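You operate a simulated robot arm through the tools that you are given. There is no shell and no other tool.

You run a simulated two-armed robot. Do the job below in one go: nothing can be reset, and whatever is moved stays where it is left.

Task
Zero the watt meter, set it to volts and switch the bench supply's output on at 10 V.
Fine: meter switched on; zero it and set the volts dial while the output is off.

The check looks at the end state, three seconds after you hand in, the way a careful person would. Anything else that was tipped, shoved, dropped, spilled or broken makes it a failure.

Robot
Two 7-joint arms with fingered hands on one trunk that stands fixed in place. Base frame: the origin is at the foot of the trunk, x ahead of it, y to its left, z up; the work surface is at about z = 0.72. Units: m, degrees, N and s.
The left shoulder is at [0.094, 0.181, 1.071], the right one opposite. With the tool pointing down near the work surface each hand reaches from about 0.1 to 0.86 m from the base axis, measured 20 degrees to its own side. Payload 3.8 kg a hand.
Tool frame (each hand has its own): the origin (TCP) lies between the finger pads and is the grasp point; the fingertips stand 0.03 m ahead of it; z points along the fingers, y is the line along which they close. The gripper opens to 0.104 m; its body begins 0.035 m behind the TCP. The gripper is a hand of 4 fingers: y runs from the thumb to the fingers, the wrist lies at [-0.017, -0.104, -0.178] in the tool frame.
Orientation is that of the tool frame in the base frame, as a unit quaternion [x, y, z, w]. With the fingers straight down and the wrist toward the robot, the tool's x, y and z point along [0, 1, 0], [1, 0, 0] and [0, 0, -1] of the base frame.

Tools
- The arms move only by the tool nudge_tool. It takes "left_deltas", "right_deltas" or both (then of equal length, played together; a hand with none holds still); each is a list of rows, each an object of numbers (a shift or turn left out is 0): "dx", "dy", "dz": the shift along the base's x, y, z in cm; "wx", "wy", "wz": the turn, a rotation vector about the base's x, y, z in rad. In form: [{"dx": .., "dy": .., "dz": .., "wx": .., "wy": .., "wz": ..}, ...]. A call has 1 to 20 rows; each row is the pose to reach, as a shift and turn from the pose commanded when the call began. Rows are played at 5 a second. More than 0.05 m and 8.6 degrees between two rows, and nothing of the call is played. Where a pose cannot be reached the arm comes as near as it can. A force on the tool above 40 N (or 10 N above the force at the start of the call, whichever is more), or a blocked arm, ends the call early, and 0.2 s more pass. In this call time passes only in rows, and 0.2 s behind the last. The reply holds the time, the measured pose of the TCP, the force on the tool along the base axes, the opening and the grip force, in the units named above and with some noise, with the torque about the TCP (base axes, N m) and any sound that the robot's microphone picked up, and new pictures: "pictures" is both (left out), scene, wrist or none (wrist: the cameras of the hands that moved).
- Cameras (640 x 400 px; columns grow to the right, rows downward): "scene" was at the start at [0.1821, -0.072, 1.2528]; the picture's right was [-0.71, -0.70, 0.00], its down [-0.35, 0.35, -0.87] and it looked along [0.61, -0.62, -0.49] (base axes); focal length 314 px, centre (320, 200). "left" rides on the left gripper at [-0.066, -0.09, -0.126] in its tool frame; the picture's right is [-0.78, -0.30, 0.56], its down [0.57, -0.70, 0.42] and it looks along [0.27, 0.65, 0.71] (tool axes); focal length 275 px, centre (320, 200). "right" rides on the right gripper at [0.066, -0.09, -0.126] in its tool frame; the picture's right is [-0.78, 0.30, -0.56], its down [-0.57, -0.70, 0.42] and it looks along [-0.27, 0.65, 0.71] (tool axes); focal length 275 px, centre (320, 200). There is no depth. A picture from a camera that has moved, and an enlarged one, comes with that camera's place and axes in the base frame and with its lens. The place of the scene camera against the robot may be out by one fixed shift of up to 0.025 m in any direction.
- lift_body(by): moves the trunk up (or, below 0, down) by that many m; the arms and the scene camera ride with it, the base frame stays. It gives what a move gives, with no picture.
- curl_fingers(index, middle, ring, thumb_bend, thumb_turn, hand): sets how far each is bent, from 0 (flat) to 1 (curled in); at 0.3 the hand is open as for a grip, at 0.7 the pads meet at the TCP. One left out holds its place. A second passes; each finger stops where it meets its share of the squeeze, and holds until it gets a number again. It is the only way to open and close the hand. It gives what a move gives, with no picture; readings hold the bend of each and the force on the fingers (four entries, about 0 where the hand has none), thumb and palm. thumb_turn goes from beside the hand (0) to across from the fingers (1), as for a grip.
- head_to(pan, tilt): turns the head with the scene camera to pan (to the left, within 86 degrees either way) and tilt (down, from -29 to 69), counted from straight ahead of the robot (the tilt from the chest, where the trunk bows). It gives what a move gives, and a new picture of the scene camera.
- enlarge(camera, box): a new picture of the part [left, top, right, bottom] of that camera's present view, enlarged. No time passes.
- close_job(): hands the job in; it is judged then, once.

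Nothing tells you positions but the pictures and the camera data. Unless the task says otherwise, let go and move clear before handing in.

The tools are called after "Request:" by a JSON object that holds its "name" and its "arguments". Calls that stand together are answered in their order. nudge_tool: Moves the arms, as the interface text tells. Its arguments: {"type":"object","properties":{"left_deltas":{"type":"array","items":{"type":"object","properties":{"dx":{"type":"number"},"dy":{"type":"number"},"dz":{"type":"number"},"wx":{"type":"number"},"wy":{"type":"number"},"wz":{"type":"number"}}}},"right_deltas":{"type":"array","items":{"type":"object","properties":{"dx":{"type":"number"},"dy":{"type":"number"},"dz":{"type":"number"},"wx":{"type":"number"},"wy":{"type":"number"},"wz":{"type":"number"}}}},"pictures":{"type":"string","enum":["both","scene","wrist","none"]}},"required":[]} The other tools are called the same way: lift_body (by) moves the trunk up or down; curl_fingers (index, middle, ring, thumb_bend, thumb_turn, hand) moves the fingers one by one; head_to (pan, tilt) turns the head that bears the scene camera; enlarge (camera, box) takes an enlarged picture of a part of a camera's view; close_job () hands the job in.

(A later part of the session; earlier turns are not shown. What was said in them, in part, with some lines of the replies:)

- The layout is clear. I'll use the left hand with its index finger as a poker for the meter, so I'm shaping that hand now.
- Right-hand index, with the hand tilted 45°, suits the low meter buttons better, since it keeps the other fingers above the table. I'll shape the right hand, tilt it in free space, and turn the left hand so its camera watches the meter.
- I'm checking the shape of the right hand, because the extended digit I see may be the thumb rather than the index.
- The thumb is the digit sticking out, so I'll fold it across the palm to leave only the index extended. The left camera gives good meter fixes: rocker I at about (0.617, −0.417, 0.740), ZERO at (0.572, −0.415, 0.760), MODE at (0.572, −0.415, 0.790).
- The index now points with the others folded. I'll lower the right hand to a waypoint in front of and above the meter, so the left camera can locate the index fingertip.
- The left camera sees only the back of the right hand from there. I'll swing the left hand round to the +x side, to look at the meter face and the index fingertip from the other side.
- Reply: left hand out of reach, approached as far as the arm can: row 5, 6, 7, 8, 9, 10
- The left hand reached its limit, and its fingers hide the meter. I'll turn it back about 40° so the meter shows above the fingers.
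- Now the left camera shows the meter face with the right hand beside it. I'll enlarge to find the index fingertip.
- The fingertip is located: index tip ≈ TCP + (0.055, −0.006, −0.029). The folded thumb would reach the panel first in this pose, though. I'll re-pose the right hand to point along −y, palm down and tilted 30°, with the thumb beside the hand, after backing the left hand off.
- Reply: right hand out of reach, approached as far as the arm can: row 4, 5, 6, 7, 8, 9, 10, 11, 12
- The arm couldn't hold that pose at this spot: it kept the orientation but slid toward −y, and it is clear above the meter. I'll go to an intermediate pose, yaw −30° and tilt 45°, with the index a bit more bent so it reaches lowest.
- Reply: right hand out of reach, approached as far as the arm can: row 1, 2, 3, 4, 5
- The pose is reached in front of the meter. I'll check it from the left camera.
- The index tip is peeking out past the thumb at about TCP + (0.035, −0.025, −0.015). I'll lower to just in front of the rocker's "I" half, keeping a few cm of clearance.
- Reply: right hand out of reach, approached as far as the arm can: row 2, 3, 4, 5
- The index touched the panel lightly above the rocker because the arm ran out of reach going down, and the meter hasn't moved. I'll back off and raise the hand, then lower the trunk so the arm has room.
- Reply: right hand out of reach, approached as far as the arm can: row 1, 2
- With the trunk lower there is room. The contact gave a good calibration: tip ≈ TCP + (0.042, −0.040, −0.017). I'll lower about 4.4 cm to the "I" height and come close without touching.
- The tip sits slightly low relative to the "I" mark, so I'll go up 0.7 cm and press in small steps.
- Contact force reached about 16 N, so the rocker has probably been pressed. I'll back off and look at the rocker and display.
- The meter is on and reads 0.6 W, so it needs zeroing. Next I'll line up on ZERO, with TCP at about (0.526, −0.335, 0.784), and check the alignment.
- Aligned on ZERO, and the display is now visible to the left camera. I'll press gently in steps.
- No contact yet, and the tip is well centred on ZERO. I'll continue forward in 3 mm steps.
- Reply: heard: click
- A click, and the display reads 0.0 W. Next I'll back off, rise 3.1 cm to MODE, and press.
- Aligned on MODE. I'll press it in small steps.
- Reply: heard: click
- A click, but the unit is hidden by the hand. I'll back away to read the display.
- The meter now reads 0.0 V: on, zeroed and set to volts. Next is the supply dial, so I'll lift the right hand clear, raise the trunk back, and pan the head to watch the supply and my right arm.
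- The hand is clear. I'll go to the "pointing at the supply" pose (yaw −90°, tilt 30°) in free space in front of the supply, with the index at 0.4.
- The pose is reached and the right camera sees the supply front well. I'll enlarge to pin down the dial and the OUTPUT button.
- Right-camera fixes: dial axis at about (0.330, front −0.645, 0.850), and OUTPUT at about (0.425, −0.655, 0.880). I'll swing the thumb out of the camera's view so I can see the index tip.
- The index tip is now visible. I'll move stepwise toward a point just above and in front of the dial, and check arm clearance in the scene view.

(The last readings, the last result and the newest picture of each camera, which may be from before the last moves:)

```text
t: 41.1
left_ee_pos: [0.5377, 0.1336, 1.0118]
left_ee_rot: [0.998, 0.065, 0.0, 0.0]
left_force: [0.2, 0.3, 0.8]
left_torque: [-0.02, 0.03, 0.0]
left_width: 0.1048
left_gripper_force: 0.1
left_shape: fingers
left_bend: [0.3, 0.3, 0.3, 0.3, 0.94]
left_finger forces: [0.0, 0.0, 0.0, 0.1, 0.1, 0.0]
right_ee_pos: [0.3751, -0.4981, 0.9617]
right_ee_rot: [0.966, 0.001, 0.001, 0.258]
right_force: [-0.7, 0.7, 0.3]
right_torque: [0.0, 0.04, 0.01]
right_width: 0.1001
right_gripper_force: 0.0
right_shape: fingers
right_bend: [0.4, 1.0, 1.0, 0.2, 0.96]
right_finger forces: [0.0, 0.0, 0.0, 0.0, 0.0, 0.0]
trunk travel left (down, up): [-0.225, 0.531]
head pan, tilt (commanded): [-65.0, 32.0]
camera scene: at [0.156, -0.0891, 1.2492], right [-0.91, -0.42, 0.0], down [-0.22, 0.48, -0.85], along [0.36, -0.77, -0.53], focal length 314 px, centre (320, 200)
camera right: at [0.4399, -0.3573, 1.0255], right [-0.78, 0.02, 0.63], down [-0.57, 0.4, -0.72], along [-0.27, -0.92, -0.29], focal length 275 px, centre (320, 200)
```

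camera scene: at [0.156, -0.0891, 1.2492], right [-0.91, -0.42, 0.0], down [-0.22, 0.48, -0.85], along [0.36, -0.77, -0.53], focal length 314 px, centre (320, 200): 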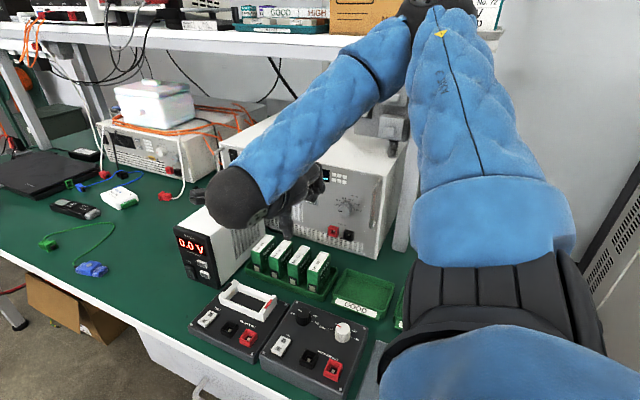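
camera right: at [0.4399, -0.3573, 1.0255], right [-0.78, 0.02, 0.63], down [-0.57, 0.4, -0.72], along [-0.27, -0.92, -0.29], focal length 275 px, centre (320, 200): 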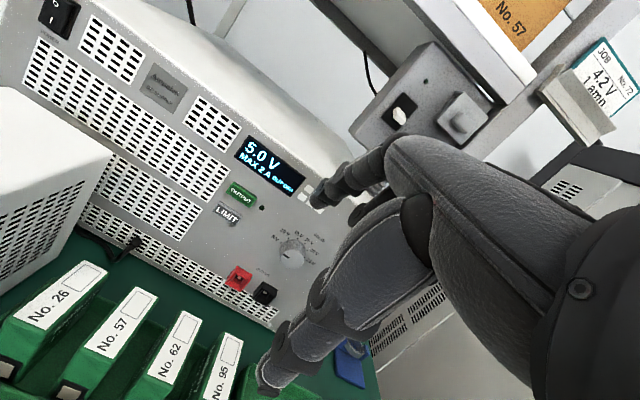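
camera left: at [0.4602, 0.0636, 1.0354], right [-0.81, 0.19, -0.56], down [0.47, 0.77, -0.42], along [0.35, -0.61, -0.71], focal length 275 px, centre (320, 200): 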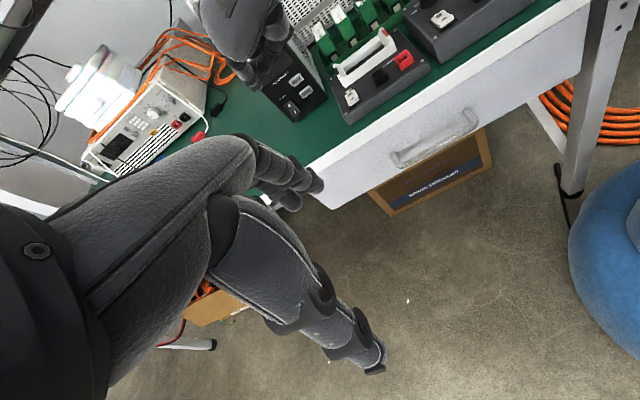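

The arm is well clear of the shelf and pendant. I'll take a closer look from the right camera for a second fix.

Request:
{"name": "enlarge", "arguments": {"camera": "right", "box": [210, 120, 390, 310]}}

Request:
{"name": "enlarge", "arguments": {"camera": "scene", "box": [230, 130, 400, 270]}}

```text
2.11 times, centred on (300, 215) of right
camera zoom: at [0.4399, -0.3573, 1.0255], right [-0.78, 0.02, 0.63], down [-0.57, 0.4, -0.72], along [-0.27, -0.92, -0.29], focal length 580 px, centre (362, 168)
```

zoom: 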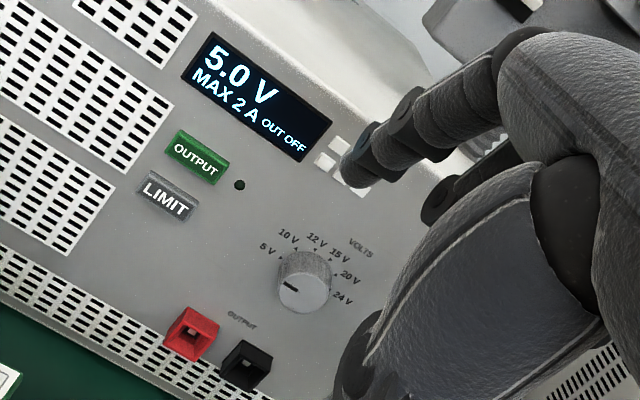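

```text
2.86 times, centred on (315, 200) of scene
camera zoom: at [0.156, -0.0891, 1.2492], right [-0.91, -0.42, 0.0], down [-0.22, 0.48, -0.85], along [0.36, -0.77, -0.53], focal length 896 px, centre (334, 200)
```

zoom: 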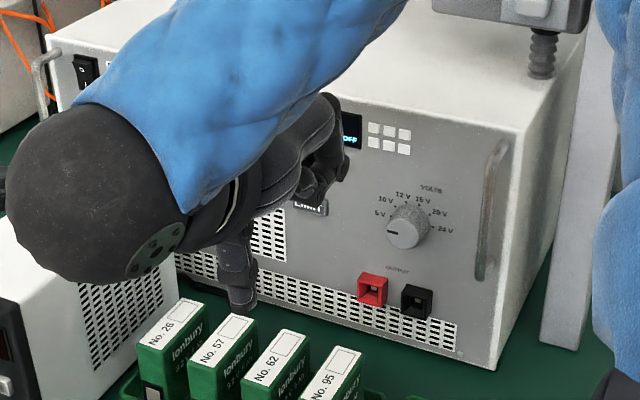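

I'll look closer at the fingertip from the scene camera.

Request:
{"name": "enlarge", "arguments": {"camera": "scene", "box": [285, 150, 355, 215]}}

Request:
{"name": "enlarge", "arguments": {"camera": "right", "box": [280, 120, 400, 230]}}

```text
6.15 times, centred on (320, 182) of scene
camera zoom: at [0.156, -0.0891, 1.2492], right [-0.91, -0.42, 0.0], down [-0.22, 0.48, -0.85], along [0.36, -0.77, -0.53], focal length 1931 px, centre (320, 308)
```

zoom: 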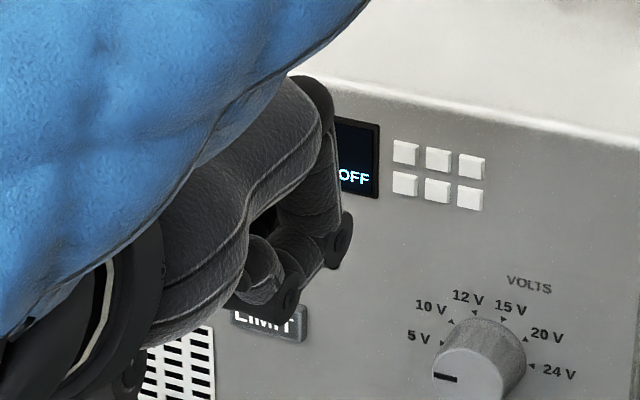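

```text
3.64 times, centred on (340, 175) of right
camera zoom: at [0.4399, -0.3573, 1.0255], right [-0.78, 0.02, 0.63], down [-0.57, 0.4, -0.72], along [-0.27, -0.92, -0.29], focal length 1001 px, centre (247, 291)
```

zoom: 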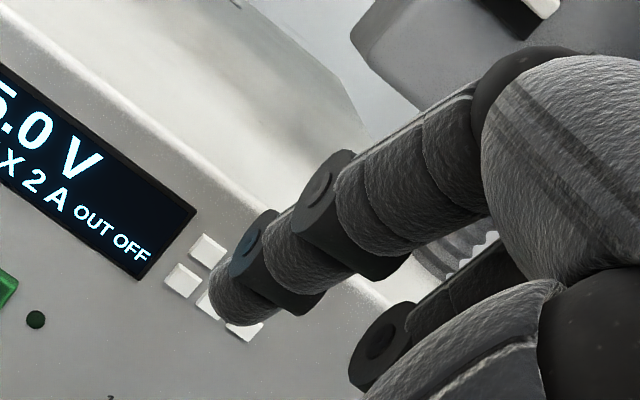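

The curled fingers hide the index from the scene camera, but the right camera tracks the tip well: tip ≈ TCP + (0.006, −0.067, −0.007). I'll move to just above the dial.

Request:
{"name": "nudge_tool", "arguments": {"right_deltas": [{"dx": -2.4, "dy": -2, "dz": -2}, {"dx": -4.7, "dy": -4.5, "dz": -4.5}, {"dx": -4.7, "dy": -7, "dz": -5}, {"dx": -4.7, "dy": -8, "dz": -6}], "pictures": "wrist"}}

Request:
{"name": "enlarge", "arguments": {"camera": "right", "box": [230, 130, 390, 290]}}

Request:
{"name": "enlarge", "arguments": {"camera": "scene", "box": [280, 150, 400, 260]}}

```text
t: 42.1
left_ee_pos: [0.5383, 0.1332, 1.0113]
left_ee_rot: [0.998, 0.066, -0.001, 0.0]
left_force: [-0.2, -0.6, -0.1]
left_torque: [-0.04, 0.01, 0.03]
left_width: 0.105
left_gripper_force: 0.0
left_shape: fingers
left_bend: [0.3, 0.3, 0.3, 0.3, 0.94]
left_finger forces: [0.0, 0.1, 0.0, 0.0, 0.0, 0.0]
right_ee_pos: [0.3299, -0.5795, 0.9031]
right_ee_rot: [0.966, 0.0, 0.0, 0.259]
right_force: [0.5, 0.4, -0.3]
right_torque: [-0.02, -0.03, 0.01]
right_width: 0.1001
right_gripper_force: 0.1
right_shape: fingers
right_bend: [0.4, 1.0, 1.0, 0.2, 0.96]
right_finger forces: [0.0, 0.1, 0.0, 0.1, 0.1, 0.1]
trunk travel left (down, up): [-0.225, 0.531]
head pan, tilt (commanded): [-65.0, 32.0]
camera right: at [0.3942, -0.438, 0.9658], right [-0.78, 0.02, 0.63], down [-0.57, 0.4, -0.72], along [-0.26, -0.92, -0.29], focal length 275 px, centre (320, 200)
```

right: 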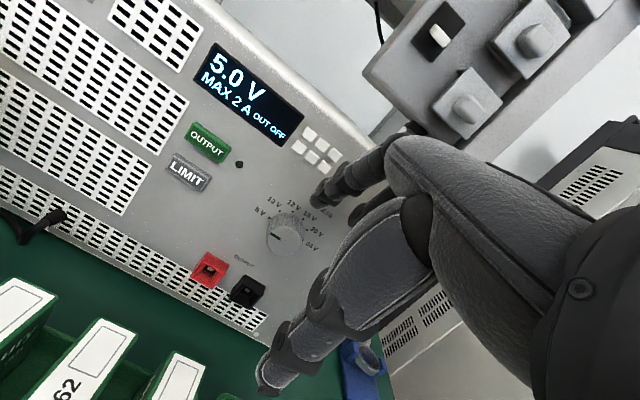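

```text
2.50 times, centred on (310, 210) of right
camera zoom: at [0.3942, -0.438, 0.9658], right [-0.78, 0.02, 0.63], down [-0.57, 0.4, -0.72], along [-0.26, -0.92, -0.29], focal length 688 px, centre (345, 175)
```

zoom: 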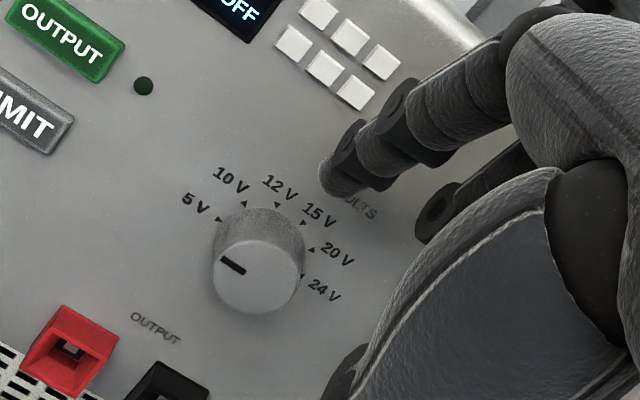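

```text
3.64 times, centred on (340, 205) of scene
camera zoom: at [0.1563, -0.0891, 1.2491], right [-0.91, -0.42, 0.0], down [-0.22, 0.48, -0.85], along [0.36, -0.77, -0.53], focal length 1141 px, centre (247, 182)
```

zoom: 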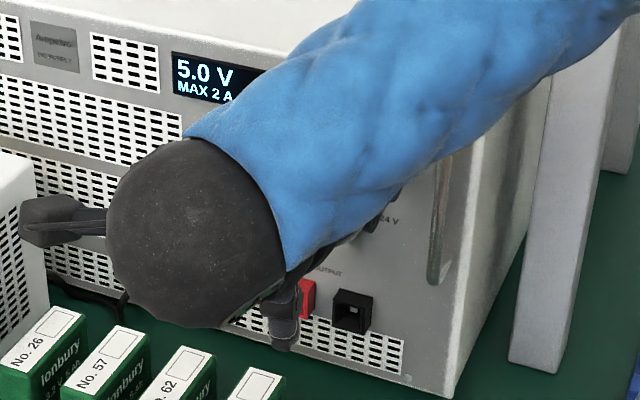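

The right camera sees the dial well: ticks are 36° apart, so I need +36° clockwise, which moves the knob top about 1 cm toward −x. I'll lower the fingertip onto the knob top.

Request:
{"name": "nudge_tool", "arguments": {"right_deltas": [{"dx": 0.2, "dz": -1.0}, {"dx": 0.2, "dz": -2.0}, {"dx": 0.2, "dz": -2.4}], "pictures": "none"}}

Request:
{"name": "enlarge", "arguments": {"camera": "right", "box": [230, 130, 390, 290]}}

```text
t: 42.9
left_ee_pos: [0.5379, 0.133, 1.0122]
left_ee_rot: [0.998, 0.065, 0.0, -0.001]
left_force: [0.0, 0.1, 0.4]
left_torque: [-0.02, -0.02, -0.04]
left_width: 0.1048
left_gripper_force: 0.0
left_shape: fingers
left_bend: [0.3, 0.3, 0.3, 0.3, 0.94]
left_finger forces: [0.0, 0.0, 0.1, 0.0, 0.1, 0.0]
right_ee_pos: [0.3298, -0.579, 0.8789]
right_ee_rot: [0.966, -0.001, 0.0, 0.258]
right_force: [-0.3, 0.5, -0.1]
right_torque: [-0.02, 0.02, 0.01]
right_width: 0.1001
right_gripper_force: 0.1
right_shape: fingers
right_bend: [0.4, 1.0, 1.0, 0.2, 0.96]
right_finger forces: [0.2, 0.0, 0.0, 0.0, 0.0, 0.1]
trunk travel left (down, up): [-0.225, 0.531]
head pan, tilt (commanded): [-65.0, 32.0]
```

```text
2.50 times, centred on (310, 210) of right
camera zoom: at [0.3958, -0.4381, 0.9418], right [-0.78, 0.02, 0.63], down [-0.57, 0.4, -0.72], along [-0.27, -0.92, -0.29], focal length 688 px, centre (345, 175)
```

zoom: 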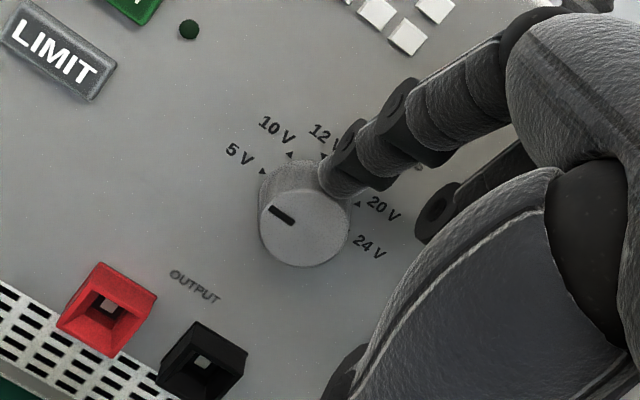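

The tip is right at the knob's top edge. I'll press down a few millimetres to get contact.

Request:
{"name": "nudge_tool", "arguments": {"right_deltas": [{"dx": 0.2, "dz": -0.3}, {"dx": 0.2, "dz": -0.6}], "pictures": "none"}}

Request:
{"name": "enlarge", "arguments": {"camera": "right", "box": [230, 130, 390, 290]}}

```text
t: 43.5
left_ee_pos: [0.5375, 0.135, 1.0124]
left_ee_rot: [0.998, 0.065, 0.001, 0.0]
left_force: [0.3, 0.9, -0.8]
left_torque: [0.04, 0.02, 0.0]
left_width: 0.1049
left_gripper_force: 0.1
left_shape: fingers
left_bend: [0.3, 0.3, 0.3, 0.3, 0.94]
left_finger forces: [0.0, 0.0, 0.0, 0.0, 0.0, 0.0]
right_ee_pos: [0.3323, -0.5792, 0.8737]
right_ee_rot: [0.966, -0.001, 0.001, 0.26]
right_force: [-1.4, 2.8, 5.9]
right_torque: [-0.36, -0.07, 0.01]
right_width: 0.1028
right_gripper_force: 3.2
right_shape: fingers
right_bend: [0.38, 1.0, 1.0, 0.2, 0.96]
right_finger forces: [6.0, 0.0, 0.0, 0.0, 0.1, 0.0]
trunk travel left (down, up): [-0.225, 0.531]
head pan, tilt (commanded): [-65.0, 32.0]
```

```text
2.50 times, centred on (310, 210) of right
camera zoom: at [0.3975, -0.4369, 0.9372], right [-0.78, 0.02, 0.63], down [-0.57, 0.39, -0.72], along [-0.27, -0.92, -0.29], focal length 688 px, centre (345, 175)
```

zoom: 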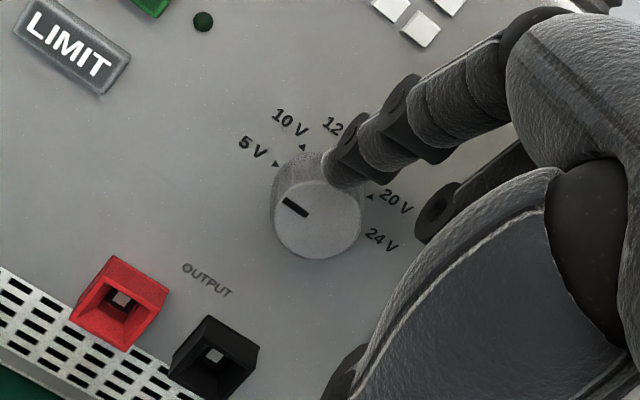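

There is about 6 N on the knob top. I'll drag toward −x to turn it clockwise.

Request:
{"name": "nudge_tool", "arguments": {"right_deltas": [{"dx": -0.3, "dz": -0.15}, {"dx": -0.6, "dz": -0.15}, {"dx": -0.9, "dz": -0.2}, {"dx": -1.2, "dz": -0.25}], "pictures": "none"}}

Request:
{"name": "enlarge", "arguments": {"camera": "right", "box": [190, 50, 390, 290]}}

```text
t: 44.5
left_ee_pos: [0.5372, 0.1341, 1.0117]
left_ee_rot: [0.998, 0.066, 0.0, -0.001]
left_force: [0.0, 0.1, 0.0]
left_torque: [-0.03, -0.01, 0.02]
left_width: 0.1047
left_gripper_force: 0.1
left_shape: fingers
left_bend: [0.3, 0.3, 0.3, 0.3, 0.94]
left_finger forces: [0.0, 0.1, 0.0, 0.0, 0.1, 0.0]
right_ee_pos: [0.3175, -0.5783, 0.8697]
right_ee_rot: [0.966, -0.002, -0.001, 0.259]
right_force: [-4.1, 2.1, 6.3]
right_torque: [-0.37, -0.14, -0.16]
right_width: 0.1039
right_gripper_force: 4.3
right_shape: fingers
right_bend: [0.37, 1.0, 1.0, 0.2, 0.96]
right_finger forces: [7.6, 0.1, 0.0, 0.1, 0.1, 0.0]
trunk travel left (down, up): [-0.225, 0.531]
head pan, tilt (commanded): [-65.0, 32.0]
```

```text
1.67 times, centred on (290, 170) of right
camera zoom: at [0.384, -0.4367, 0.9339], right [-0.77, 0.02, 0.63], down [-0.57, 0.4, -0.72], along [-0.27, -0.92, -0.29], focal length 459 px, centre (370, 250)
```

zoom: 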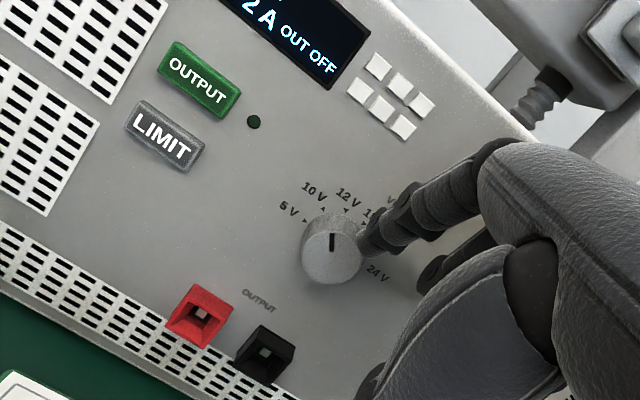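

It rotated. I'll read the display value and pointer.

Request:
{"name": "enlarge", "arguments": {"camera": "right", "box": [200, 0, 420, 120]}}

Request:
{"name": "enlarge", "arguments": {"camera": "scene", "box": [280, 150, 400, 260]}}

Request:
{"name": "enlarge", "arguments": {"camera": "right", "box": [260, 140, 340, 240]}}

```text
2.91 times, centred on (310, 60) of right
camera zoom: at [0.384, -0.4367, 0.9339], right [-0.77, 0.02, 0.63], down [-0.57, 0.4, -0.72], along [-0.27, -0.92, -0.29], focal length 801 px, centre (349, 607)
```

zoom: 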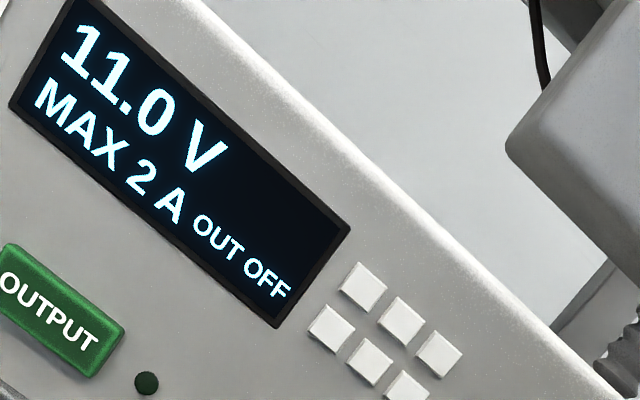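

```text
3.64 times, centred on (340, 205) of scene
camera zoom: at [0.1552, -0.0879, 1.2493], right [-0.91, -0.42, 0.0], down [-0.22, 0.48, -0.85], along [0.36, -0.77, -0.53], focal length 1141 px, centre (247, 182)
```

zoom: 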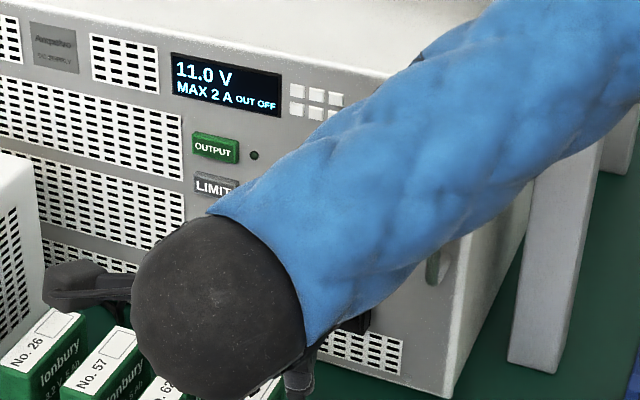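

```text
4.00 times, centred on (300, 190) of right
camera zoom: at [0.384, -0.4367, 0.9339], right [-0.77, 0.02, 0.63], down [-0.57, 0.4, -0.72], along [-0.27, -0.92, -0.29], focal length 1101 px, centre (400, 240)
```

zoom: 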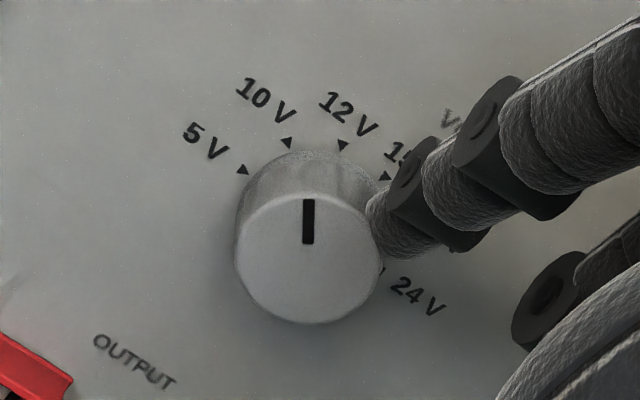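

The display reads 11.0 V, so the dial overshot halfway and moves continuously. I'll drag back toward +x by about 4 mm and read again.

Request:
{"name": "nudge_tool", "arguments": {"right_deltas": [{"dx": 0.2}, {"dx": 0.4}], "pictures": "none"}}

Request:
{"name": "enlarge", "arguments": {"camera": "scene", "box": [310, 160, 350, 190]}}

Request:
{"name": "enlarge", "arguments": {"camera": "right", "box": [260, 140, 340, 240]}}

```text
t: 45.1
left_ee_pos: [0.5373, 0.1349, 1.0116]
left_ee_rot: [0.998, 0.066, 0.0, 0.001]
left_force: [0.2, 0.3, 0.0]
left_torque: [-0.01, 0.01, 0.02]
left_width: 0.105
left_gripper_force: 0.2
left_shape: fingers
left_bend: [0.3, 0.3, 0.3, 0.3, 0.94]
left_finger forces: [0.1, 0.0, 0.2, 0.0, 0.1, 0.0]
right_ee_pos: [0.3228, -0.5787, 0.873]
right_ee_rot: [0.966, -0.001, 0.001, 0.26]
right_force: [-5.1, 3.8, 10.0]
right_torque: [-0.58, -0.11, -0.19]
right_width: 0.1049
right_gripper_force: 5.2
right_shape: fingers
right_bend: [0.36, 1.0, 1.0, 0.2, 0.96]
right_finger forces: [11.5, 0.1, 0.1, 0.0, 0.0, 0.0]
trunk travel left (down, up): [-0.225, 0.531]
head pan, tilt (commanded): [-65.0, 32.0]
```

```text
13.33 times, centred on (330, 175) of scene
camera zoom: at [0.155, -0.0874, 1.2495], right [-0.91, -0.42, 0.0], down [-0.22, 0.48, -0.85], along [0.36, -0.77, -0.53], focal length 4183 px, centre (187, 533)
```

zoom: 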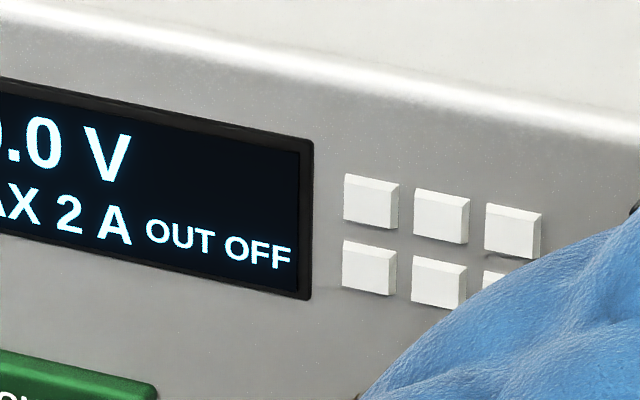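

```text
4.00 times, centred on (300, 190) of right
camera zoom: at [0.3885, -0.4361, 0.9349], right [-0.78, 0.02, 0.63], down [-0.57, 0.39, -0.72], along [-0.27, -0.92, -0.29], focal length 1101 px, centre (400, 240)
```

zoom: 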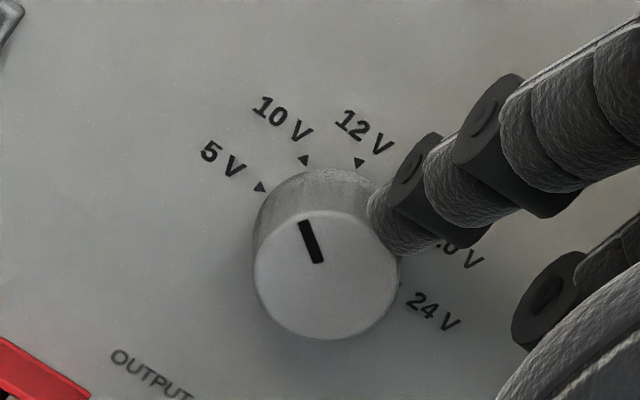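

The display shows "?.0 V". I'll view the whole number.

Request:
{"name": "enlarge", "arguments": {"camera": "scene", "box": [290, 150, 350, 195]}}

Request:
{"name": "enlarge", "arguments": {"camera": "right", "box": [200, 0, 420, 120]}}

```text
8.89 times, centred on (320, 172) of scene
camera zoom: at [0.155, -0.0874, 1.2495], right [-0.91, -0.42, 0.0], down [-0.22, 0.48, -0.85], along [0.36, -0.77, -0.53], focal length 2789 px, centre (320, 444)
```

zoom: 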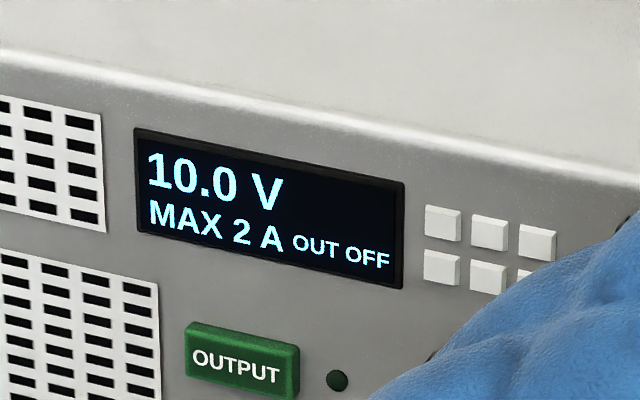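

```text
2.91 times, centred on (310, 60) of right
camera zoom: at [0.3885, -0.4361, 0.9349], right [-0.78, 0.02, 0.63], down [-0.57, 0.39, -0.72], along [-0.27, -0.92, -0.29], focal length 801 px, centre (349, 607)
```

zoom: 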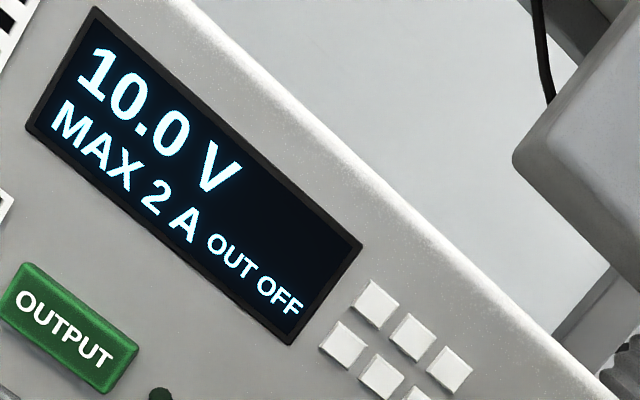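

It reads 10.0 V. I'll release by lifting along the contact normal, up and slightly toward −x, so the knob isn't turned.

Request:
{"name": "nudge_tool", "arguments": {"right_deltas": [{"dx": -0.1, "dz": 0.2}, {"dx": -0.2, "dz": 0.4}, {"dx": -0.3, "dz": 0.6}, {"dx": -0.4, "dz": 0.9}, {"dx": -0.4, "dz": 1.5}, {"dx": -0.4, "dz": 2.5}], "pictures": "none"}}

Request:
{"name": "enlarge", "arguments": {"camera": "scene", "box": [290, 150, 350, 195]}}

Request:
{"name": "enlarge", "arguments": {"camera": "right", "box": [190, 50, 390, 290]}}

```text
t: 46.5
left_ee_pos: [0.538, 0.1327, 1.0119]
left_ee_rot: [0.998, 0.065, 0.0, 0.0]
left_force: [-0.3, -0.4, -0.2]
left_torque: [0.02, -0.04, -0.05]
left_width: 0.1052
left_gripper_force: 0.1
left_shape: fingers
left_bend: [0.3, 0.3, 0.3, 0.3, 0.94]
left_finger forces: [0.1, 0.0, 0.0, 0.0, 0.0, 0.1]
right_ee_pos: [0.3206, -0.5782, 0.8956]
right_ee_rot: [0.966, 0.0, 0.0, 0.258]
right_force: [0.3, -0.3, -0.9]
right_torque: [0.0, -0.03, -0.03]
right_width: 0.1004
right_gripper_force: 0.0
right_shape: fingers
right_bend: [0.4, 1.0, 1.0, 0.2, 0.96]
right_finger forces: [0.0, 0.0, 0.1, 0.0, 0.0, 0.1]
trunk travel left (down, up): [-0.225, 0.531]
head pan, tilt (commanded): [-65.0, 32.0]
```

```text
8.89 times, centred on (320, 172) of scene
camera zoom: at [0.1561, -0.0887, 1.2492], right [-0.91, -0.42, 0.0], down [-0.22, 0.48, -0.85], along [0.36, -0.77, -0.53], focal length 2789 px, centre (320, 444)
```

zoom: 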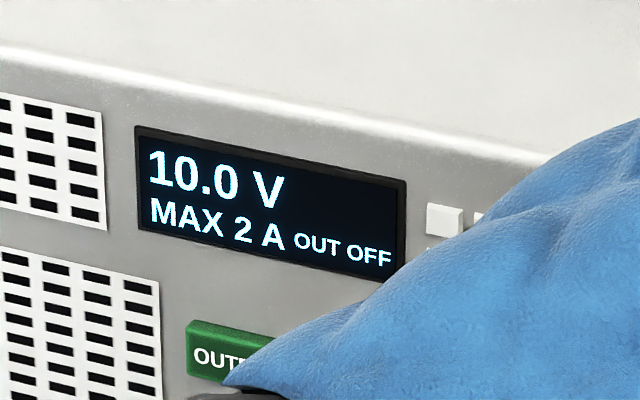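

```text
1.67 times, centred on (290, 170) of right
camera zoom: at [0.3859, -0.4372, 0.9587], right [-0.78, 0.02, 0.63], down [-0.57, 0.4, -0.72], along [-0.27, -0.92, -0.29], focal length 459 px, centre (370, 250)
```

zoom: 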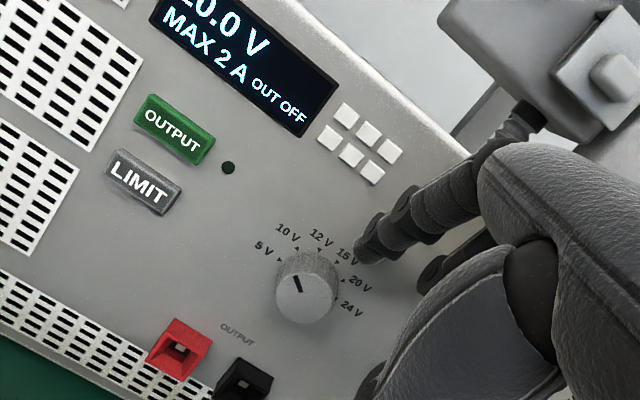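

The dial holds at 10.0 V with the output still off. I'll raise the hand, move the thumb to the side so it clears the cells, and shift toward the OUTPUT button at about (0.429, −0.655, 0.879).

Request:
{"name": "nudge_tool", "arguments": {"right_deltas": [{"dy": 2, "dz": 1}, {"dy": 4, "dz": 3}], "pictures": "none"}}

Request:
{"name": "curl_fingers", "arguments": {"hand": "right", "thumb_bend": 0.2, "thumb_turn": 0.0}}

Request:
{"name": "nudge_tool", "arguments": {"right_deltas": [{"dx": 3.5}, {"dx": 7}, {"dx": 10.2}, {"dx": 10.2, "dz": -2}, {"dx": 10.2, "dy": -1.5, "dz": -4.3}], "pictures": "both"}}

Request:
{"name": "enlarge", "arguments": {"camera": "right", "box": [210, 100, 410, 300]}}

```text
t: 47.1
left_ee_pos: [0.5382, 0.1318, 1.011]
left_ee_rot: [0.998, 0.065, 0.001, 0.001]
left_force: [0.2, -1.0, 0.4]
left_torque: [0.03, 0.0, 0.03]
left_width: 0.1051
left_gripper_force: 0.1
left_shape: fingers
left_bend: [0.3, 0.3, 0.3, 0.3, 0.94]
left_finger forces: [0.0, 0.0, 0.0, 0.0, 0.0, 0.0]
right_ee_pos: [0.3284, -0.5418, 0.9219]
right_ee_rot: [0.966, -0.001, -0.001, 0.259]
right_force: [0.0, -0.4, 0.3]
right_torque: [0.0, 0.0, 0.0]
right_width: 0.1
right_gripper_force: 0.1
right_shape: fingers
right_bend: [0.4, 1.0, 1.0, 0.2, 0.96]
right_finger forces: [0.0, 0.1, 0.0, 0.1, 0.0, 0.0]
right hand out of reach, approached as far as the arm can: row 2
trunk travel left (down, up): [-0.225, 0.531]
head pan, tilt (commanded): [-65.0, 32.0]
```

```text
t: 48.1
left_ee_pos: [0.5375, 0.133, 1.0109]
left_ee_rot: [0.998, 0.065, 0.001, 0.0]
left_force: [-0.5, 0.2, -0.5]
left_torque: [0.0, 0.0, 0.0]
left_width: 0.1048
left_gripper_force: 0.0
left_shape: fingers
left_bend: [0.3, 0.3, 0.3, 0.3, 0.94]
left_finger forces: [0.0, 0.0, 0.1, 0.0, 0.0, 0.0]
right_ee_pos: [0.3284, -0.5429, 0.9233]
right_ee_rot: [0.966, -0.001, -0.002, 0.259]
right_force: [-0.1, 0.1, 0.7]
right_torque: [-0.02, 0.0, 0.0]
right_width: 0.1416
right_gripper_force: 0.2
right_shape: fingers
right_bend: [0.4, 1.0, 1.0, 0.2, 0.0]
right_finger forces: [0.0, 0.0, 0.1, 0.1, 0.0, 0.1]
trunk travel left (down, up): [-0.225, 0.531]
head pan, tilt (commanded): [-65.0, 32.0]
```

```text
t: 49.3
left_ee_pos: [0.5377, 0.1336, 1.0116]
left_ee_rot: [0.998, 0.066, 0.001, 0.0]
left_force: [-0.5, -0.7, 0.2]
left_torque: [0.01, -0.02, 0.0]
left_width: 0.105
left_gripper_force: 0.0
left_shape: fingers
left_bend: [0.3, 0.3, 0.3, 0.3, 0.94]
left_finger forces: [0.0, 0.1, 0.1, 0.0, 0.0, 0.0]
right_ee_pos: [0.4303, -0.5584, 0.8821]
right_ee_rot: [0.966, -0.001, 0.0, 0.259]
right_force: [0.7, 0.6, 0.9]
right_torque: [0.01, -0.01, 0.0]
right_width: 0.1418
right_gripper_force: 0.1
right_shape: fingers
right_bend: [0.4, 1.0, 1.0, 0.2, 0.0]
right_finger forces: [0.0, 0.0, 0.0, 0.0, 0.0, 0.1]
trunk travel left (down, up): [-0.225, 0.531]
head pan, tilt (commanded): [-65.0, 32.0]
camera scene: at [0.1564, -0.0892, 1.2491], right [-0.91, -0.42, 0.0], down [-0.22, 0.48, -0.85], along [0.36, -0.77, -0.53], focal length 314 px, centre (320, 200)
camera right: at [0.4968, -0.4174, 0.9452], right [-0.78, 0.02, 0.63], down [-0.57, 0.4, -0.72], along [-0.27, -0.92, -0.29], focal length 275 px, centre (320, 200)
```

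scene: 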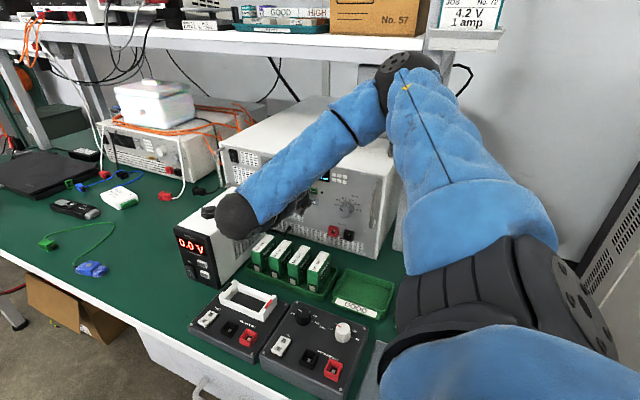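
right: 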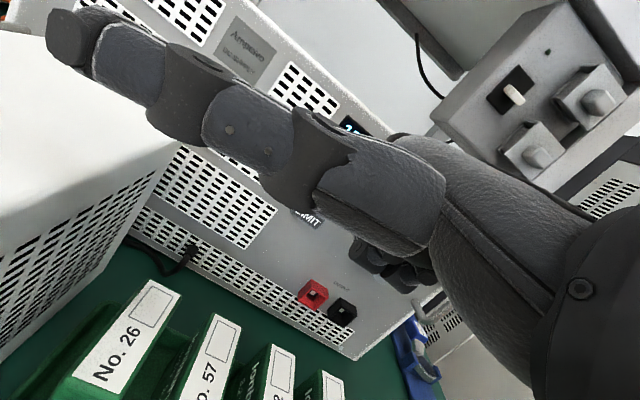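

```text
2.00 times, centred on (310, 200) of right
camera zoom: at [0.4968, -0.4174, 0.9452], right [-0.78, 0.02, 0.63], down [-0.57, 0.4, -0.72], along [-0.27, -0.92, -0.29], focal length 551 px, centre (340, 200)
```

zoom: 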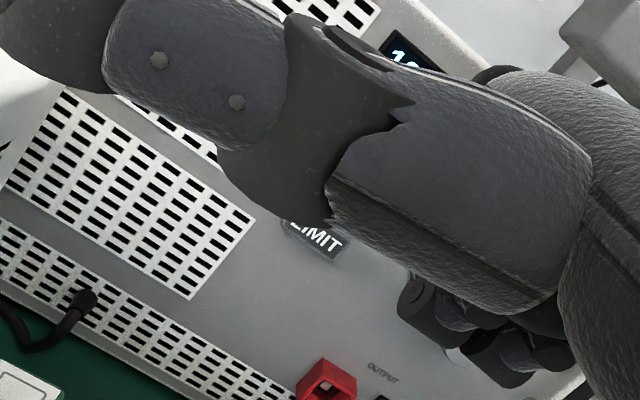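

The thumb in this position hides the button. I'll lift a little, fold the thumb partly across so it stays above the cells, and re-check.

Request:
{"name": "nudge_tool", "arguments": {"right_deltas": [{"dy": 0.5, "dz": 3}, {"dy": 0.5, "dz": 6}], "pictures": "none"}}

Request:
{"name": "curl_fingers", "arguments": {"hand": "right", "thumb_bend": 0.6, "thumb_turn": 1.0}}

Request:
{"name": "enlarge", "arguments": {"camera": "right", "box": [160, 50, 410, 350]}}

Request:
{"name": "enlarge", "arguments": {"camera": "scene", "box": [210, 130, 400, 290]}}

```text
t: 49.9
left_ee_pos: [0.5375, 0.1331, 1.0113]
left_ee_rot: [0.998, 0.065, 0.0, 0.0]
left_force: [-0.7, -0.1, 0.7]
left_torque: [-0.01, 0.03, -0.01]
left_width: 0.1049
left_gripper_force: 0.1
left_shape: fingers
left_bend: [0.3, 0.3, 0.3, 0.3, 0.94]
left_finger forces: [0.0, 0.0, 0.0, 0.0, 0.2, 0.1]
right_ee_pos: [0.4307, -0.5537, 0.9429]
right_ee_rot: [0.966, -0.001, 0.0, 0.258]
right_force: [-0.2, -0.1, 0.3]
right_torque: [-0.01, 0.02, 0.01]
right_width: 0.1417
right_gripper_force: 0.1
right_shape: fingers
right_bend: [0.4, 1.0, 1.0, 0.2, 0.0]
right_finger forces: [0.0, 0.0, 0.0, 0.1, 0.1, 0.0]
trunk travel left (down, up): [-0.225, 0.531]
head pan, tilt (commanded): [-65.0, 32.0]
```

```text
t: 50.9
left_ee_pos: [0.5375, 0.1331, 1.0129]
left_ee_rot: [0.998, 0.065, 0.0, -0.001]
left_force: [0.2, -0.3, 0.4]
left_torque: [0.0, -0.02, 0.01]
left_width: 0.105
left_gripper_force: 0.0
left_shape: fingers
left_bend: [0.3, 0.3, 0.3, 0.3, 0.94]
left_finger forces: [0.1, 0.0, 0.0, 0.0, 0.1, 0.1]
right_ee_pos: [0.4301, -0.5538, 0.9418]
right_ee_rot: [0.966, 0.0, -0.001, 0.259]
right_force: [-0.2, 1.7, 0.1]
right_torque: [-0.04, -0.01, 0.02]
right_width: 0.0544
right_gripper_force: 0.0
right_shape: fingers
right_bend: [0.4, 1.0, 1.0, 0.6, 1.0]
right_finger forces: [0.1, 0.0, 0.1, 0.0, 0.0, 0.1]
trunk travel left (down, up): [-0.225, 0.531]
head pan, tilt (commanded): [-65.0, 32.0]
```

```text
1.33 times, centred on (285, 200) of right
camera zoom: at [0.4956, -0.4125, 1.0048], right [-0.78, 0.02, 0.63], down [-0.57, 0.4, -0.72], along [-0.27, -0.92, -0.29], focal length 367 px, centre (367, 200)
```

zoom: 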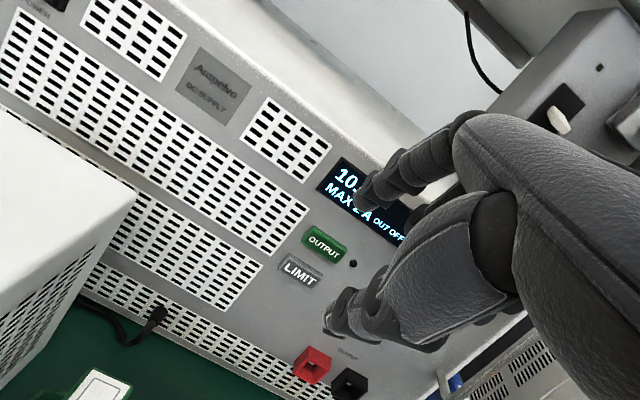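

```text
2.50 times, centred on (305, 210) of scene
camera zoom: at [0.1562, -0.0888, 1.2491], right [-0.91, -0.42, 0.0], down [-0.22, 0.48, -0.85], along [0.36, -0.77, -0.53], focal length 784 px, centre (358, 175)
```

zoom: 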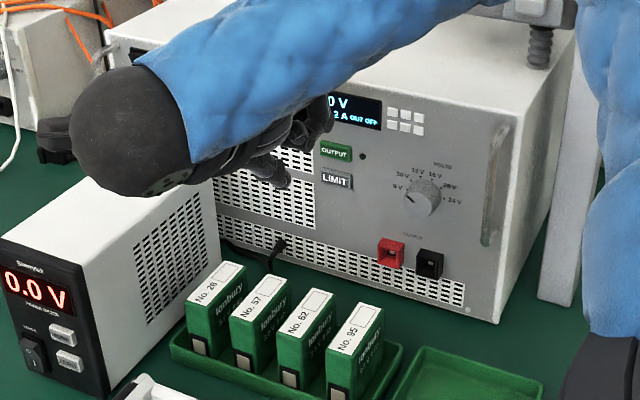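

OUTPUT is confirmed at about (0.428, −0.655, 0.880). I'll lower back in front of it and check alignment.

Request:
{"name": "nudge_tool", "arguments": {"right_deltas": [{"dx": -0.3, "dz": -3}, {"dx": -0.3, "dz": -6}, {"dx": -0.3, "dy": -1, "dz": -6}], "pictures": "none"}}

Request:
{"name": "enlarge", "arguments": {"camera": "right", "box": [210, 120, 410, 280]}}

```text
t: 51.7
left_ee_pos: [0.5377, 0.1336, 1.0118]
left_ee_rot: [0.998, 0.066, 0.0, 0.0]
left_force: [0.2, -0.2, -0.3]
left_torque: [0.01, -0.01, 0.0]
left_width: 0.105
left_gripper_force: 0.2
left_shape: fingers
left_bend: [0.3, 0.3, 0.3, 0.3, 0.94]
left_finger forces: [0.0, 0.1, 0.0, 0.1, 0.0, 0.0]
right_ee_pos: [0.4269, -0.5646, 0.8814]
right_ee_rot: [0.966, -0.001, 0.001, 0.259]
right_force: [0.4, 0.5, 0.3]
right_torque: [-0.02, -0.04, 0.0]
right_width: 0.0543
right_gripper_force: 0.0
right_shape: fingers
right_bend: [0.4, 1.0, 1.0, 0.6, 1.0]
right_finger forces: [0.0, 0.0, 0.1, 0.0, 0.0, 0.1]
trunk travel left (down, up): [-0.225, 0.531]
head pan, tilt (commanded): [-65.0, 32.0]
```

```text
2.50 times, centred on (310, 200) of right
camera zoom: at [0.4921, -0.4229, 0.9451], right [-0.78, 0.02, 0.63], down [-0.57, 0.4, -0.72], along [-0.27, -0.92, -0.29], focal length 688 px, centre (345, 200)
```

zoom: 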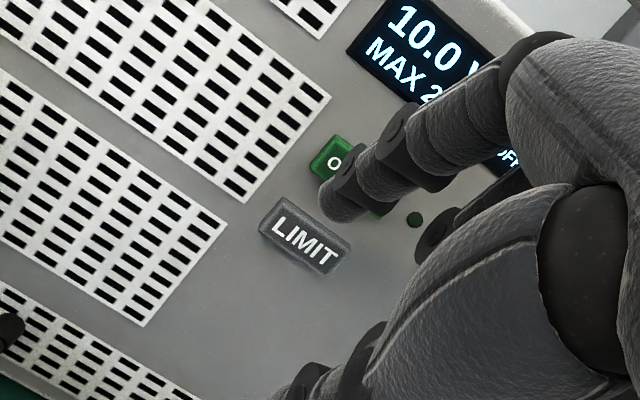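

The projected landing point matches the OUTPUT centre. I'll press forward in small steps.

Request:
{"name": "nudge_tool", "arguments": {"right_deltas": [{"dy": -0.8, "dz": 0.1}, {"dy": -1.4, "dz": 0.1}, {"dy": -1.8, "dz": 0.1}, {"dy": -2.1, "dz": 0.1}], "pictures": "none"}}

Request:
{"name": "enlarge", "arguments": {"camera": "right", "box": [210, 80, 410, 280]}}

Request:
{"name": "enlarge", "arguments": {"camera": "scene", "box": [280, 150, 370, 230]}}

```text
t: 52.7
left_ee_pos: [0.5372, 0.133, 1.0123]
left_ee_rot: [0.998, 0.065, 0.0, 0.0]
left_force: [0.0, 0.1, 0.0]
left_torque: [-0.01, 0.0, 0.02]
left_width: 0.1049
left_gripper_force: 0.0
left_shape: fingers
left_bend: [0.3, 0.3, 0.3, 0.3, 0.94]
left_finger forces: [0.1, 0.0, 0.0, 0.0, 0.0, 0.1]
right_ee_pos: [0.4277, -0.5841, 0.8826]
right_ee_rot: [0.966, -0.001, -0.001, 0.259]
right_force: [-0.5, 0.2, 0.3]
right_torque: [-0.01, 0.03, 0.04]
right_width: 0.054
right_gripper_force: 0.3
right_shape: fingers
right_bend: [0.4, 1.0, 1.0, 0.6, 1.0]
right_finger forces: [0.7, 0.1, 0.1, 0.1, 0.0, 0.0]
trunk travel left (down, up): [-0.225, 0.531]
head pan, tilt (commanded): [-65.0, 32.0]
```

```text
2.00 times, centred on (310, 180) of right
camera zoom: at [0.4926, -0.4426, 0.9458], right [-0.78, 0.02, 0.63], down [-0.57, 0.4, -0.72], along [-0.26, -0.92, -0.29], focal length 551 px, centre (340, 240)
```

zoom: 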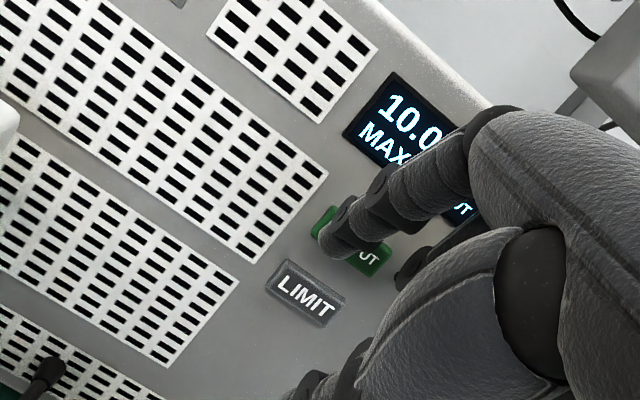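

```text
5.00 times, centred on (325, 190) of scene
camera zoom: at [0.1562, -0.0887, 1.2492], right [-0.91, -0.42, 0.0], down [-0.22, 0.48, -0.85], along [0.36, -0.77, -0.53], focal length 1569 px, centre (295, 250)
```

zoom: 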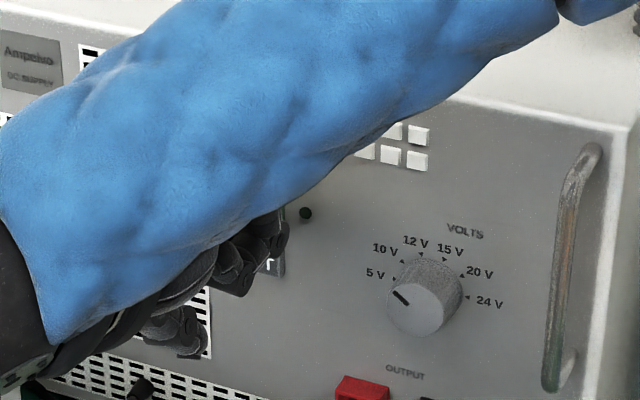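

Light contact. I'll raise 2 mm to stay centred and press further.

Request:
{"name": "nudge_tool", "arguments": {"right_deltas": [{"dy": 0.1, "dz": 0.25}, {"dy": -0.3, "dz": 0.25}, {"dy": -0.6, "dz": 0.25}], "pictures": "none"}}

Request:
{"name": "enlarge", "arguments": {"camera": "right", "box": [210, 80, 410, 280]}}

Request:
{"name": "enlarge", "arguments": {"camera": "scene", "box": [280, 150, 370, 230]}}

```text
t: 53.5
left_ee_pos: [0.5372, 0.1343, 1.0117]
left_ee_rot: [0.998, 0.066, 0.0, 0.0]
left_force: [-0.5, 0.5, -0.5]
left_torque: [0.0, -0.01, -0.02]
left_width: 0.1049
left_gripper_force: 0.1
left_shape: fingers
left_bend: [0.3, 0.3, 0.3, 0.3, 0.94]
left_finger forces: [0.0, 0.1, 0.1, 0.0, 0.0, 0.0]
right_ee_pos: [0.4287, -0.5892, 0.8851]
right_ee_rot: [0.966, -0.001, 0.0, 0.258]
right_force: [0.0, 3.9, 1.5]
right_torque: [-0.09, 0.0, 0.05]
right_width: 0.0505
right_gripper_force: 2.7
right_shape: fingers
right_bend: [0.43, 1.0, 1.0, 0.6, 1.0]
right_finger forces: [4.9, 0.1, 0.0, 0.1, 0.0, 0.0]
trunk travel left (down, up): [-0.225, 0.531]
head pan, tilt (commanded): [-65.0, 32.0]
heard: click
```

```text
2.00 times, centred on (310, 180) of right
camera zoom: at [0.4933, -0.4475, 0.948], right [-0.78, 0.02, 0.63], down [-0.57, 0.4, -0.72], along [-0.26, -0.92, -0.29], focal length 551 px, centre (340, 240)
```

zoom: 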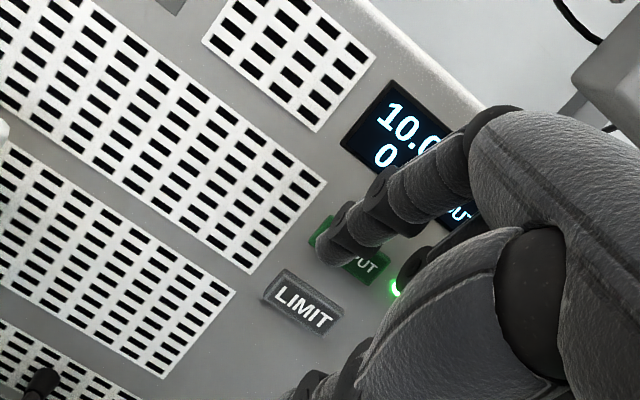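

```text
5.00 times, centred on (325, 190) of scene
camera zoom: at [0.1561, -0.088, 1.2492], right [-0.91, -0.42, 0.0], down [-0.22, 0.48, -0.85], along [0.36, -0.77, -0.53], focal length 1569 px, centre (295, 250)
```

zoom: 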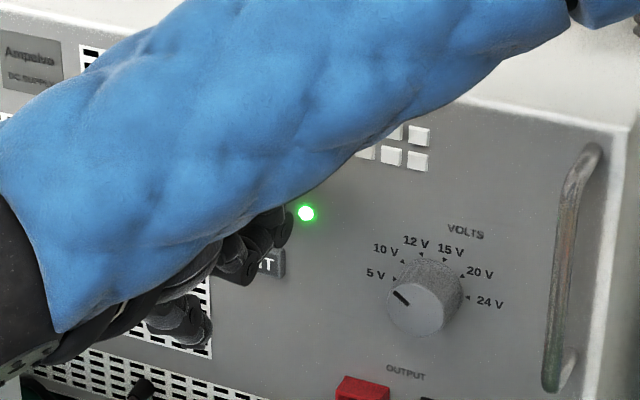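

A click, and the green LED is on. I'll retract straight back, then up and clear.

Request:
{"name": "nudge_tool", "arguments": {"right_deltas": [{"dy": 1}, {"dy": 2.5, "dz": 0.5}, {"dy": 4, "dz": 3}, {"dy": 6, "dz": 7}, {"dy": 8, "dz": 11}, {"dy": 10, "dz": 14}], "pictures": "both"}}

Request:
{"name": "enlarge", "arguments": {"camera": "scene", "box": [280, 150, 400, 250]}}

Request:
{"name": "enlarge", "arguments": {"camera": "scene", "box": [160, 180, 300, 300]}}

```text
t: 54.9
left_ee_pos: [0.5377, 0.134, 1.0121]
left_ee_rot: [0.998, 0.065, -0.001, -0.001]
left_force: [-0.8, 0.4, -0.2]
left_torque: [0.01, 0.01, -0.02]
left_width: 0.1049
left_gripper_force: 0.1
left_shape: fingers
left_bend: [0.3, 0.3, 0.3, 0.3, 0.94]
left_finger forces: [0.0, 0.0, 0.0, 0.0, 0.0, 0.0]
right_ee_pos: [0.4277, -0.4906, 1.0255]
right_ee_rot: [0.966, 0.0, -0.001, 0.259]
right_force: [0.2, -0.2, 0.0]
right_torque: [0.01, -0.02, 0.0]
right_width: 0.0541
right_gripper_force: 0.0
right_shape: fingers
right_bend: [0.4, 1.0, 1.0, 0.6, 1.0]
right_finger forces: [0.0, 0.1, 0.0, 0.1, 0.0, 0.0]
trunk travel left (down, up): [-0.225, 0.531]
head pan, tilt (commanded): [-65.0, 32.0]
camera scene: at [0.156, -0.0882, 1.2492], right [-0.91, -0.42, 0.0], down [-0.22, 0.48, -0.85], along [0.36, -0.77, -0.53], focal length 314 px, centre (320, 200)
camera right: at [0.4935, -0.3486, 1.0888], right [-0.78, 0.02, 0.63], down [-0.57, 0.4, -0.72], along [-0.27, -0.92, -0.29], focal length 275 px, centre (320, 200)
```

scene: 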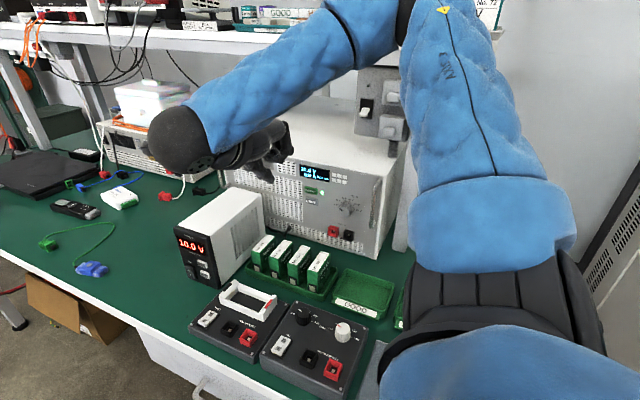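
right: 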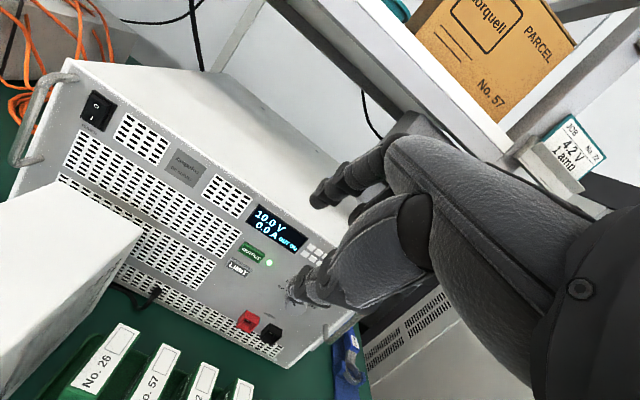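

```text
4.00 times, centred on (340, 200) of scene
camera zoom: at [0.156, -0.0882, 1.2492], right [-0.91, -0.42, 0.0], down [-0.22, 0.48, -0.85], along [0.36, -0.77, -0.53], focal length 1255 px, centre (240, 200)
```

zoom: 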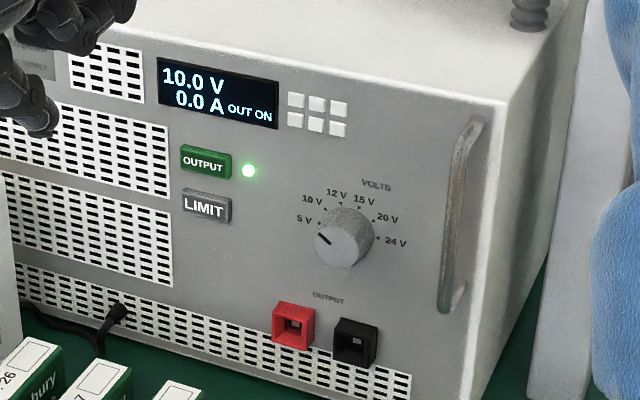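

```text
3.33 times, centred on (230, 240) of scene
camera zoom: at [0.156, -0.0882, 1.2492], right [-0.91, -0.42, 0.0], down [-0.22, 0.48, -0.85], along [0.36, -0.77, -0.53], focal length 1046 px, centre (620, 67)
```

zoom: 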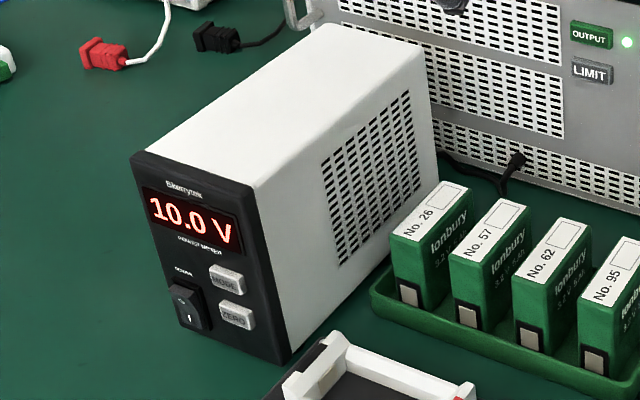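

The supply reads 10.0 V, 0.0 A, OUT ON with its LED lit. The meter is on, zeroed and in volts, reading 10.0 V. Nothing else has moved and both hands are clear, so I'm handing in.

Request:
{"name": "close_job", "arguments": {}}

```text
The job is handed in.
```

The job is done and handed in. The watt meter is on, zeroed and set to volts, and the bench supply's output is on at 10 V.

- **Meter:** it read 0.6 W when I switched it on. ZERO brought it to 0.0 W, and one press of MODE switched it to volts.
- **Supply:** I set the dial to 10.0 V while the output was still off. It went to 11.0 V first, and I turned it back.
- **Output:** I then pressed OUTPUT. The supply shows 10.0 V, 0.0 A, OUT ON with its green LED lit, and the meter reads 10.0 V.

While lining up on the meter's power switch, my fingertip touched the panel just above it at about 5 N. I checked the meter's position afterwards and it had not moved. Nothing else on the bench looked disturbed in the last pictures, and both hands were clear at hand-in.
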